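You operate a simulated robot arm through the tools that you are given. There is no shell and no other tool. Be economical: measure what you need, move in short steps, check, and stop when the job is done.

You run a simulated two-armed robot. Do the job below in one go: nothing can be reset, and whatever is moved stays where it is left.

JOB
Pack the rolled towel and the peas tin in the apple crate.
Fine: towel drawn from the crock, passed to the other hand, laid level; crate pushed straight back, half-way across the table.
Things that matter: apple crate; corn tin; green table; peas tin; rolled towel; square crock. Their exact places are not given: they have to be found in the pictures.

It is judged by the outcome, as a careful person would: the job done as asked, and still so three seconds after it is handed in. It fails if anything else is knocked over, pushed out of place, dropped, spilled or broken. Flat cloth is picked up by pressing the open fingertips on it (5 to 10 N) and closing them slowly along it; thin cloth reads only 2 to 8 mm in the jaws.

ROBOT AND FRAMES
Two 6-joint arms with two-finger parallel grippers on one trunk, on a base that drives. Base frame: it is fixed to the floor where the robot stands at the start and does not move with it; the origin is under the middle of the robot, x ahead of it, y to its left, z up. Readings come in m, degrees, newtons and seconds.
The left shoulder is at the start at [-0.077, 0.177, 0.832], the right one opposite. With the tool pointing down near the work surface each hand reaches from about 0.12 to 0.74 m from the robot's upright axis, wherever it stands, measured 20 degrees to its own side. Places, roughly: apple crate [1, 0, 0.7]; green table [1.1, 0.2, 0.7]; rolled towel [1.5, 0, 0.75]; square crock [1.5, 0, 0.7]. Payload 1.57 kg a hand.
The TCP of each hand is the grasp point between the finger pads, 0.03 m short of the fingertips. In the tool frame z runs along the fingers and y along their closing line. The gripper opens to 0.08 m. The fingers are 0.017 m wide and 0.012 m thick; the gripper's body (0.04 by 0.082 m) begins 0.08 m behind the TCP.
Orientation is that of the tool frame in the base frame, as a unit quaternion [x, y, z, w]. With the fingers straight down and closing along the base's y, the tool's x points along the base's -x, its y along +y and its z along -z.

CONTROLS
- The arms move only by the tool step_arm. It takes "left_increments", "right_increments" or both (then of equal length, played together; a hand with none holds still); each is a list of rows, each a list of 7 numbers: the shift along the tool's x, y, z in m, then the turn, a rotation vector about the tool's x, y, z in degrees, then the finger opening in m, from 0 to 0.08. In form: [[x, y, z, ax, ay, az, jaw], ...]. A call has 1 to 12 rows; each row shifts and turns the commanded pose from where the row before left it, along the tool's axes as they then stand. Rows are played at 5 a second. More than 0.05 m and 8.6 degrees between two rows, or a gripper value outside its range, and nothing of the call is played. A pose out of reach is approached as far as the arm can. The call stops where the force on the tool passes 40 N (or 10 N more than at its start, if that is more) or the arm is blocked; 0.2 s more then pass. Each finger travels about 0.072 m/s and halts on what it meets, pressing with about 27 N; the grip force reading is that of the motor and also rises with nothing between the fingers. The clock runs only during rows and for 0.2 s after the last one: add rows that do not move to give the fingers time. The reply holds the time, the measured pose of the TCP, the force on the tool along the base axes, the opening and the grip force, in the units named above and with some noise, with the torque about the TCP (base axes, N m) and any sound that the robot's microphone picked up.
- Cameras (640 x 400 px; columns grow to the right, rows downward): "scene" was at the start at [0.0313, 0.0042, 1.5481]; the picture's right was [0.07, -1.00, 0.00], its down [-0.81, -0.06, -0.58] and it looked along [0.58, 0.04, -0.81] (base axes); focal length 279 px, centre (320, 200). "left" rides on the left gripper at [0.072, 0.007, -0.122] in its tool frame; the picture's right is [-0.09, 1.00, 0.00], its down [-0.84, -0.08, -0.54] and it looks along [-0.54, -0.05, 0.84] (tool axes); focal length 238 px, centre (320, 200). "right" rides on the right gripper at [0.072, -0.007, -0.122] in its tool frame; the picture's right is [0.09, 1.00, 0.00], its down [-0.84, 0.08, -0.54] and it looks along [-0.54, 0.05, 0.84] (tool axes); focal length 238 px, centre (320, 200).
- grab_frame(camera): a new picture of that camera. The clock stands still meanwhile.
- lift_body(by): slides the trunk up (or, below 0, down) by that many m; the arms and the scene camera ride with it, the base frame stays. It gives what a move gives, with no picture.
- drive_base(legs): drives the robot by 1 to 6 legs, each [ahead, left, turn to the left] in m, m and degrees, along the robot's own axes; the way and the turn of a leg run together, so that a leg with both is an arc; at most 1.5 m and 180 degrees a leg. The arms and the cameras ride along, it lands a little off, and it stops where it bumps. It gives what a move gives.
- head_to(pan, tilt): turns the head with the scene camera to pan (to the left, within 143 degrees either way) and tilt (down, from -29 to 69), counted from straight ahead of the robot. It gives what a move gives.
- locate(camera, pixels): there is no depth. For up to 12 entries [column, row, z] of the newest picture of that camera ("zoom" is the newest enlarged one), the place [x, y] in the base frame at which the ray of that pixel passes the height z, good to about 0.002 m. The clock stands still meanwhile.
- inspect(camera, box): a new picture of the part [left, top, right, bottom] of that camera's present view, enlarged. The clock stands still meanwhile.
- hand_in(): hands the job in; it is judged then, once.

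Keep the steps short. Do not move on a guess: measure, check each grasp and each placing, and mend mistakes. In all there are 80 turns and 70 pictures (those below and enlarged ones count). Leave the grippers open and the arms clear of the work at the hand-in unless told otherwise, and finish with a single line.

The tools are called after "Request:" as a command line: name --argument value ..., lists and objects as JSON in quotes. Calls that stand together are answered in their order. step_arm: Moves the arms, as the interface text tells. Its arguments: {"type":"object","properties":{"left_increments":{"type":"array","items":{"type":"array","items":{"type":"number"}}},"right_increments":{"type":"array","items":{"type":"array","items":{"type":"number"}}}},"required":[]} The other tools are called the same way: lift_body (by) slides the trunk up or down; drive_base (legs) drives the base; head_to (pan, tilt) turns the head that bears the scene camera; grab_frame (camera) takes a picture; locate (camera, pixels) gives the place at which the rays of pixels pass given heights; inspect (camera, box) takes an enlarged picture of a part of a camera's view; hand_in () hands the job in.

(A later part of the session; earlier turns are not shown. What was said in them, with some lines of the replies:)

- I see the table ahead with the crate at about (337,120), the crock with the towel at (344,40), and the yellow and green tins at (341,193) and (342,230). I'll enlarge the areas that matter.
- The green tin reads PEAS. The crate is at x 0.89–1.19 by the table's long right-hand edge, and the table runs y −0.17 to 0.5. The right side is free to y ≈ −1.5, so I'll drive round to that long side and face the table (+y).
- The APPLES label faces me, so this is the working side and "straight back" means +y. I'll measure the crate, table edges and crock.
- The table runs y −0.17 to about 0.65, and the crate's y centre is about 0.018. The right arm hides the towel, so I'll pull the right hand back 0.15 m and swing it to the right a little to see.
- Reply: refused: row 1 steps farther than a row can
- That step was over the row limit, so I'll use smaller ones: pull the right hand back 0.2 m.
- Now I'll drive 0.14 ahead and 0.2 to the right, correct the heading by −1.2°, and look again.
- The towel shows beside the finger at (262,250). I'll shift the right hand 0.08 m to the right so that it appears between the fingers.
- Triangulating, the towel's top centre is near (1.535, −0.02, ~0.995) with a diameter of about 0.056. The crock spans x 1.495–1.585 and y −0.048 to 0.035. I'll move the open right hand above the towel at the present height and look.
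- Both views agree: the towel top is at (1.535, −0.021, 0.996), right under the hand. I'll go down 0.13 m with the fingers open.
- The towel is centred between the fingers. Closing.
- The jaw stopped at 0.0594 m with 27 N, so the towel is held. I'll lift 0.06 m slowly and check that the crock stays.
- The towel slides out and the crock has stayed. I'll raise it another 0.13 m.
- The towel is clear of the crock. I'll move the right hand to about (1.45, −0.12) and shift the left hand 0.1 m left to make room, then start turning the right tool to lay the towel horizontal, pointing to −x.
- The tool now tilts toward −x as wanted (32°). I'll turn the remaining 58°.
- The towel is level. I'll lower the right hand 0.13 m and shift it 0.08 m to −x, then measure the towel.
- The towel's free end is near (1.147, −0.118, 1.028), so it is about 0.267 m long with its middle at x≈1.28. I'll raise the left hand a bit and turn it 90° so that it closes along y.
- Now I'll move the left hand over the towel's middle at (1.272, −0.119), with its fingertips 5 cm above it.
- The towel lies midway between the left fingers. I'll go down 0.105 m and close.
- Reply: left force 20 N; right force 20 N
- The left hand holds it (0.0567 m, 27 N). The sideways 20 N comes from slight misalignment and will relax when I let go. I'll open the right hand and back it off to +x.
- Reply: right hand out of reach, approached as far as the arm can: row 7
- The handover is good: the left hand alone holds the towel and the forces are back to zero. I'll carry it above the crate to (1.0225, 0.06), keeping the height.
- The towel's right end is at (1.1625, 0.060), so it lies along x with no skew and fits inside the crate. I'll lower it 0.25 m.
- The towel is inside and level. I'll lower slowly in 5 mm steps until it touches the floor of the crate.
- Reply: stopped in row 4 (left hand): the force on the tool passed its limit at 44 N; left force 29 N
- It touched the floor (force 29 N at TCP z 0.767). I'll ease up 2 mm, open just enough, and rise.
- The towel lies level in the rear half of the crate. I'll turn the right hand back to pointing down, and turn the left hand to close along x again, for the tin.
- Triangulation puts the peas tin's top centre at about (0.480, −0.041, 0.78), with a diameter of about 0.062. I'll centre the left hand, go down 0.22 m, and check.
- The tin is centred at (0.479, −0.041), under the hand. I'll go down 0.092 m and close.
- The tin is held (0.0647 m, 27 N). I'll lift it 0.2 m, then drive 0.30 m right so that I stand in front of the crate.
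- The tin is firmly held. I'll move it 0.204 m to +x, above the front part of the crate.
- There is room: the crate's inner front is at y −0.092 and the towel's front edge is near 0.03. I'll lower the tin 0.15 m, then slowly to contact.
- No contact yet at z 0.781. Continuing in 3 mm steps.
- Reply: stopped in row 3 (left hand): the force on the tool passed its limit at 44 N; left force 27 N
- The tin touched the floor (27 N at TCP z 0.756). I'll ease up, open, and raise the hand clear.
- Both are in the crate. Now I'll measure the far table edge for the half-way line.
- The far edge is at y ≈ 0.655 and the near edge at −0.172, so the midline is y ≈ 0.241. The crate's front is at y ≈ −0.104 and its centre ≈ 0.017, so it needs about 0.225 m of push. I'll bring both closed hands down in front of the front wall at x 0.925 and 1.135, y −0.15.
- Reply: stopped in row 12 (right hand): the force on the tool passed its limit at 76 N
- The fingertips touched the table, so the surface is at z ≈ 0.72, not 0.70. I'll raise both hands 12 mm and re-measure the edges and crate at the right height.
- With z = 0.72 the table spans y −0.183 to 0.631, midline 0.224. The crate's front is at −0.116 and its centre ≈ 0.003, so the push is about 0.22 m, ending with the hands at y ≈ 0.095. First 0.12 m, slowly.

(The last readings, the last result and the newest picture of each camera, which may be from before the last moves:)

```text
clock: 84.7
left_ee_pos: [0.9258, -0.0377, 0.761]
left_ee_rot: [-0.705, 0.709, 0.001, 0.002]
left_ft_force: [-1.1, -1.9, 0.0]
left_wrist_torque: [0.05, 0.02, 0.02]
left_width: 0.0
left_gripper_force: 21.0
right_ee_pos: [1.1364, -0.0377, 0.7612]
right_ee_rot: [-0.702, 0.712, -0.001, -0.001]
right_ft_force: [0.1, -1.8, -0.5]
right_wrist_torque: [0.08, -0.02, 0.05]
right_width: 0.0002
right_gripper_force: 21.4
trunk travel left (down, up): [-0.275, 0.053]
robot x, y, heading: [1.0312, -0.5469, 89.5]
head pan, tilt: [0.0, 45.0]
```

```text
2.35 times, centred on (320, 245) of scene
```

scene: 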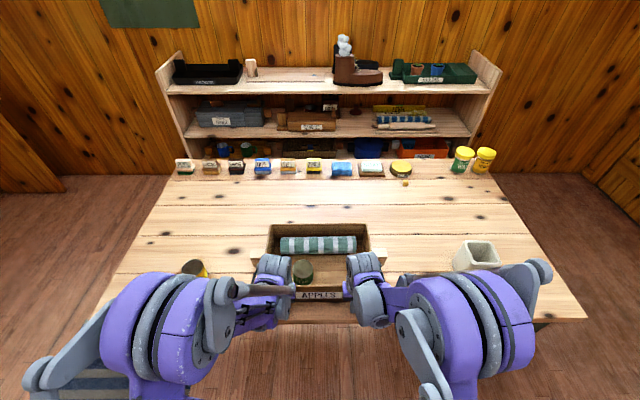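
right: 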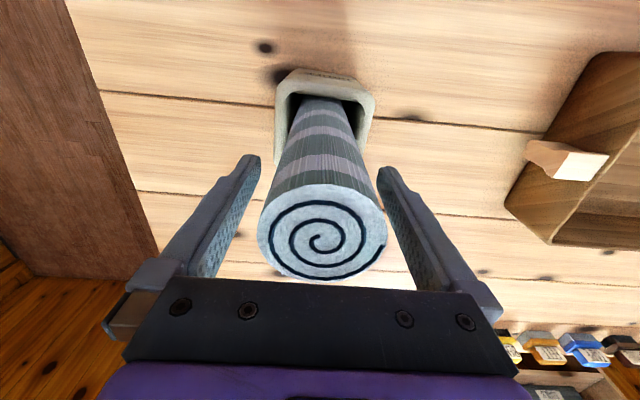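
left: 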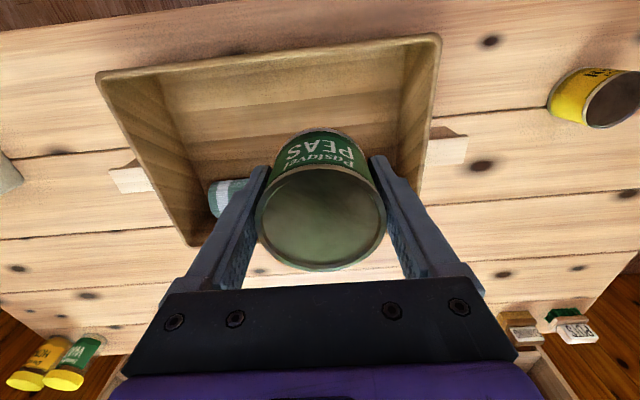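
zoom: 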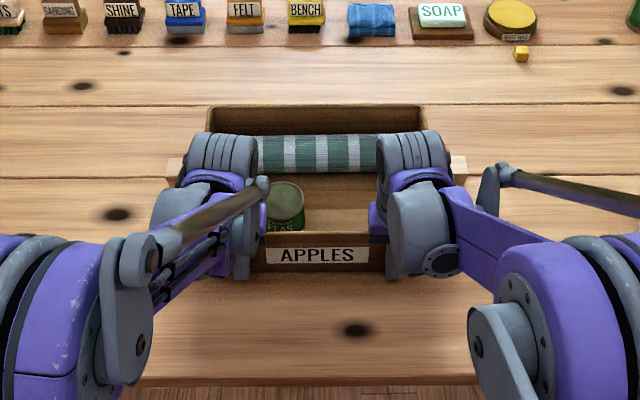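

It is moving straight and the contents are steady. Another 0.128 m, ending gently.

Request:
step_arm --left_increments '[[-0.008, 0.0001, 0, 0, 0, 0, 0], [-0.012, 0.0001, 0, 0, 0, 0, 0], [-0.013, 0.0001, 0, 0, 0, 0, 0], [-0.013, 0.0001, 0, 0, 0, 0, 0], [-0.013, 0.0001, 0, 0, 0, 0, 0], [-0.013, 0.0001, 0, 0, 0, 0, 0], [-0.013, 0.0001, 0, 0, 0, 0, 0], [-0.013, 0.0001, 0, 0, 0, 0, 0], [-0.012, 0.0001, 0, 0, 0, 0, 0], [-0.009, 0.0001, 0, 0, 0, 0, 0], [-0.006, 0.0001, 0, 0, 0, 0, 0], [-0.003, 0.0001, 0, 0, 0, 0, 0]]' --right_increments '[[-0.008, 0.0001, 0, 0, 0, 0, 0], [-0.012, 0.00015, 0, 0, 0, 0, 0], [-0.013, 0.00015, 0, 0, 0, 0, 0], [-0.013, 0.00015, 0, 0, 0, 0, 0], [-0.013, 0.00015, 0, 0, 0, 0, 0], [-0.013, 0.00015, 0, 0, 0, 0, 0], [-0.013, 0.00015, 0, 0, 0, 0, 0], [-0.013, 0.00015, 0, 0, 0, 0, 0], [-0.012, 0.00015, 0, 0, 0, 0, 0], [-0.009, 0.0001, 0, 0, 0, 0, 0], [-0.006, 0.0001, 0, 0, 0, 0, 0], [-0.003, 0.0001, 0, 0, 0, 0, 0]]'

Request:
inspect --camera "scene" --box '[200, 150, 440, 320]'

```text
clock: 87.3
left_ee_pos: [0.9248, 0.0906, 0.7628]
left_ee_rot: [-0.704, 0.71, 0.0, 0.001]
left_ft_force: [0.1, -1.3, 0.7]
left_wrist_torque: [0.01, -0.02, 0.02]
left_width: 0.0
left_gripper_force: 21.6
right_ee_pos: [1.1376, 0.0904, 0.7597]
right_ee_rot: [-0.703, 0.712, -0.001, -0.001]
right_ft_force: [-1.0, -1.9, -0.1]
right_wrist_torque: [0.1, -0.02, 0.05]
right_width: 0.0001
right_gripper_force: 21.5
trunk travel left (down, up): [-0.275, 0.053]
robot x, y, heading: [1.0303, -0.5496, 89.8]
head pan, tilt: [0.0, 45.0]
```

```text
2.35 times, centred on (320, 235) of scene
```

zoom: 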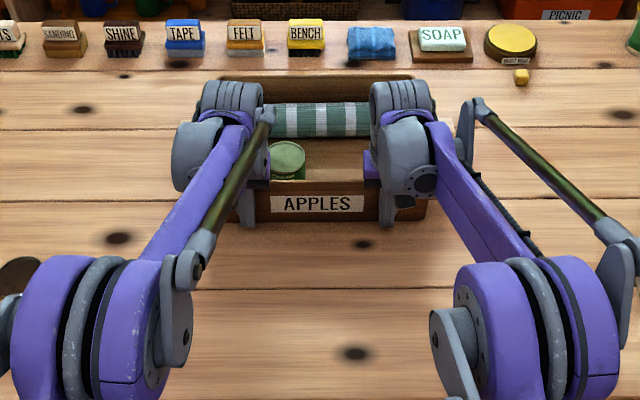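

Request:
locate --camera "zoom" --pixels '[[330, 221, 0.72], [330, 182, 0.815], [330, 77, 0.815], [300, 21, 0.72], [222, 77, 0.815], [412, 77, 0.815]]'

```text
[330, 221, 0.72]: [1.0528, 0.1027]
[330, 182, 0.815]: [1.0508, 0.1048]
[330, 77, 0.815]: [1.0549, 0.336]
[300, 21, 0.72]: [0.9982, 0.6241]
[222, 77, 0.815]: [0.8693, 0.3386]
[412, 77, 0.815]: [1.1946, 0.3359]
```

The crate spans y 0.103–0.337 (centre 0.220) against the table's midline of about 0.222, and it is square. I'll back the hands off straight, lift them, and open the grippers.

Request:
step_arm --left_increments '[[0.015, 0, 0, 0, 0, 0, 0], [0.035, 0, 0, 0, 0, 0, 0], [0.04, 0, 0, 0, 0, 0, 0], [0.03, 0, -0.03, 0, 0, 0, 0], [0, 0, -0.045, 0, 0, 0, 0.04], [0, 0, -0.045, 0, 0, 0, 0.08], [0, 0, -0.045, 0, 0, 0, 0.08], [0.03, 0.02, -0.03, 0, 0, 0, 0.08], [0.03, 0.02, -0.03, 0, 0, 0, 0.08], [0.03, 0.02, -0.03, 0, 0, 0, 0.08], [0.03, 0.02, 0, 0, 0, 0, 0.08]]' --right_increments '[[0.015, 0, 0, 0, 0, 0, 0], [0.035, 0, 0, 0, 0, 0, 0], [0.04, 0, 0, 0, 0, 0, 0], [0.03, 0, -0.03, 0, 0, 0, 0], [0, 0, -0.045, 0, 0, 0, 0.04], [0, 0, -0.045, 0, 0, 0, 0.08], [0, 0, -0.045, 0, 0, 0, 0.08], [0.03, -0.02, -0.03, 0, 0, 0, 0.08], [0.03, -0.02, -0.03, 0, 0, 0, 0.08], [0.03, -0.02, -0.03, 0, 0, 0, 0.08], [0.03, -0.02, 0, 0, 0, 0, 0.08]]'

Request:
grab_frame --camera "scene"

Request:
inspect --camera "scene" --box '[220, 150, 420, 280]'

```text
clock: 89.7
left_ee_pos: [0.8436, -0.154, 1.0168]
left_ee_rot: [-0.704, 0.71, 0.003, 0.002]
left_ft_force: [-0.4, -0.6, 0.6]
left_wrist_torque: [0.03, 0.0, 0.01]
left_width: 0.0801
left_gripper_force: 0.0
right_ee_pos: [1.213, -0.1548, 1.0179]
right_ee_rot: [-0.702, 0.712, -0.001, 0.0]
right_ft_force: [0.8, -0.2, -0.6]
right_wrist_torque: [0.05, -0.04, 0.0]
right_width: 0.08
right_gripper_force: 0.2
trunk travel left (down, up): [-0.275, 0.053]
robot x, y, heading: [1.03, -0.5452, 89.5]
head pan, tilt: [0.0, 45.0]
```

```text
11 pictures are left
```

scene: 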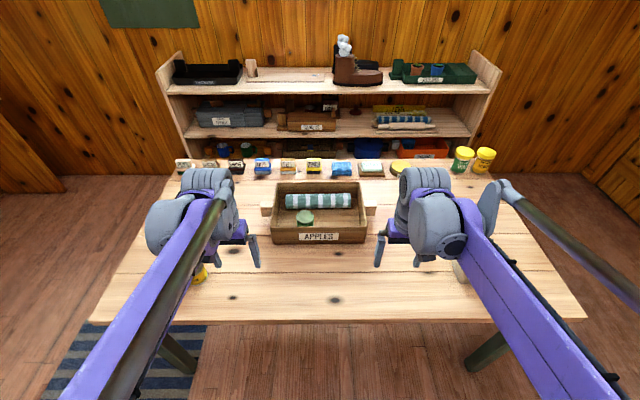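

```text
3.08 times, centred on (320, 215) of scene
```

zoom: 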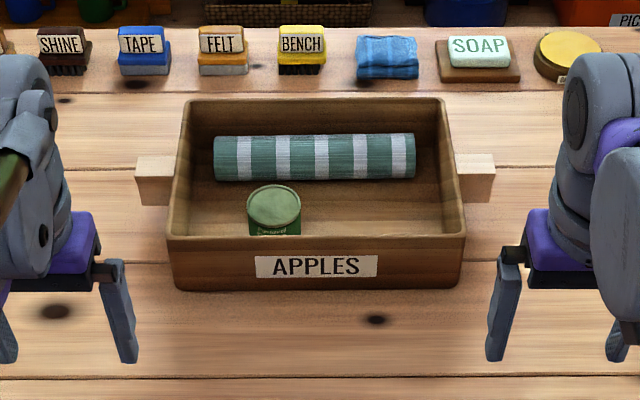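

Request:
locate --camera "zoom" --pixels '[[320, 289, 0.72], [320, 98, 0.815], [187, 99, 0.815], [443, 98, 0.815], [174, 289, 0.72], [460, 288, 0.72], [320, 28, 0.72]]'

```text
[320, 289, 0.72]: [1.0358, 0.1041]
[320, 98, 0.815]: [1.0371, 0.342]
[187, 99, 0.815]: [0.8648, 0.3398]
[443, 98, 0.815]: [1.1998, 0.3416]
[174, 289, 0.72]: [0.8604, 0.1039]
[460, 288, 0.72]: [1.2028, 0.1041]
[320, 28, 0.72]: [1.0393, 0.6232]
```

The crate sits square at centre (1.03, 0.222), on the table's midline (about 0.221). The towel lies level and the tin upright inside it. The corn tin still stands and the crock was upright when last seen in full; the grippers are open and clear, so I'm handing in.

Request:
hand_in

```text
The job is handed in.
```

The rolled towel and the peas tin are packed in the apple crate, and the crate is pushed straight back to half-way across the table.
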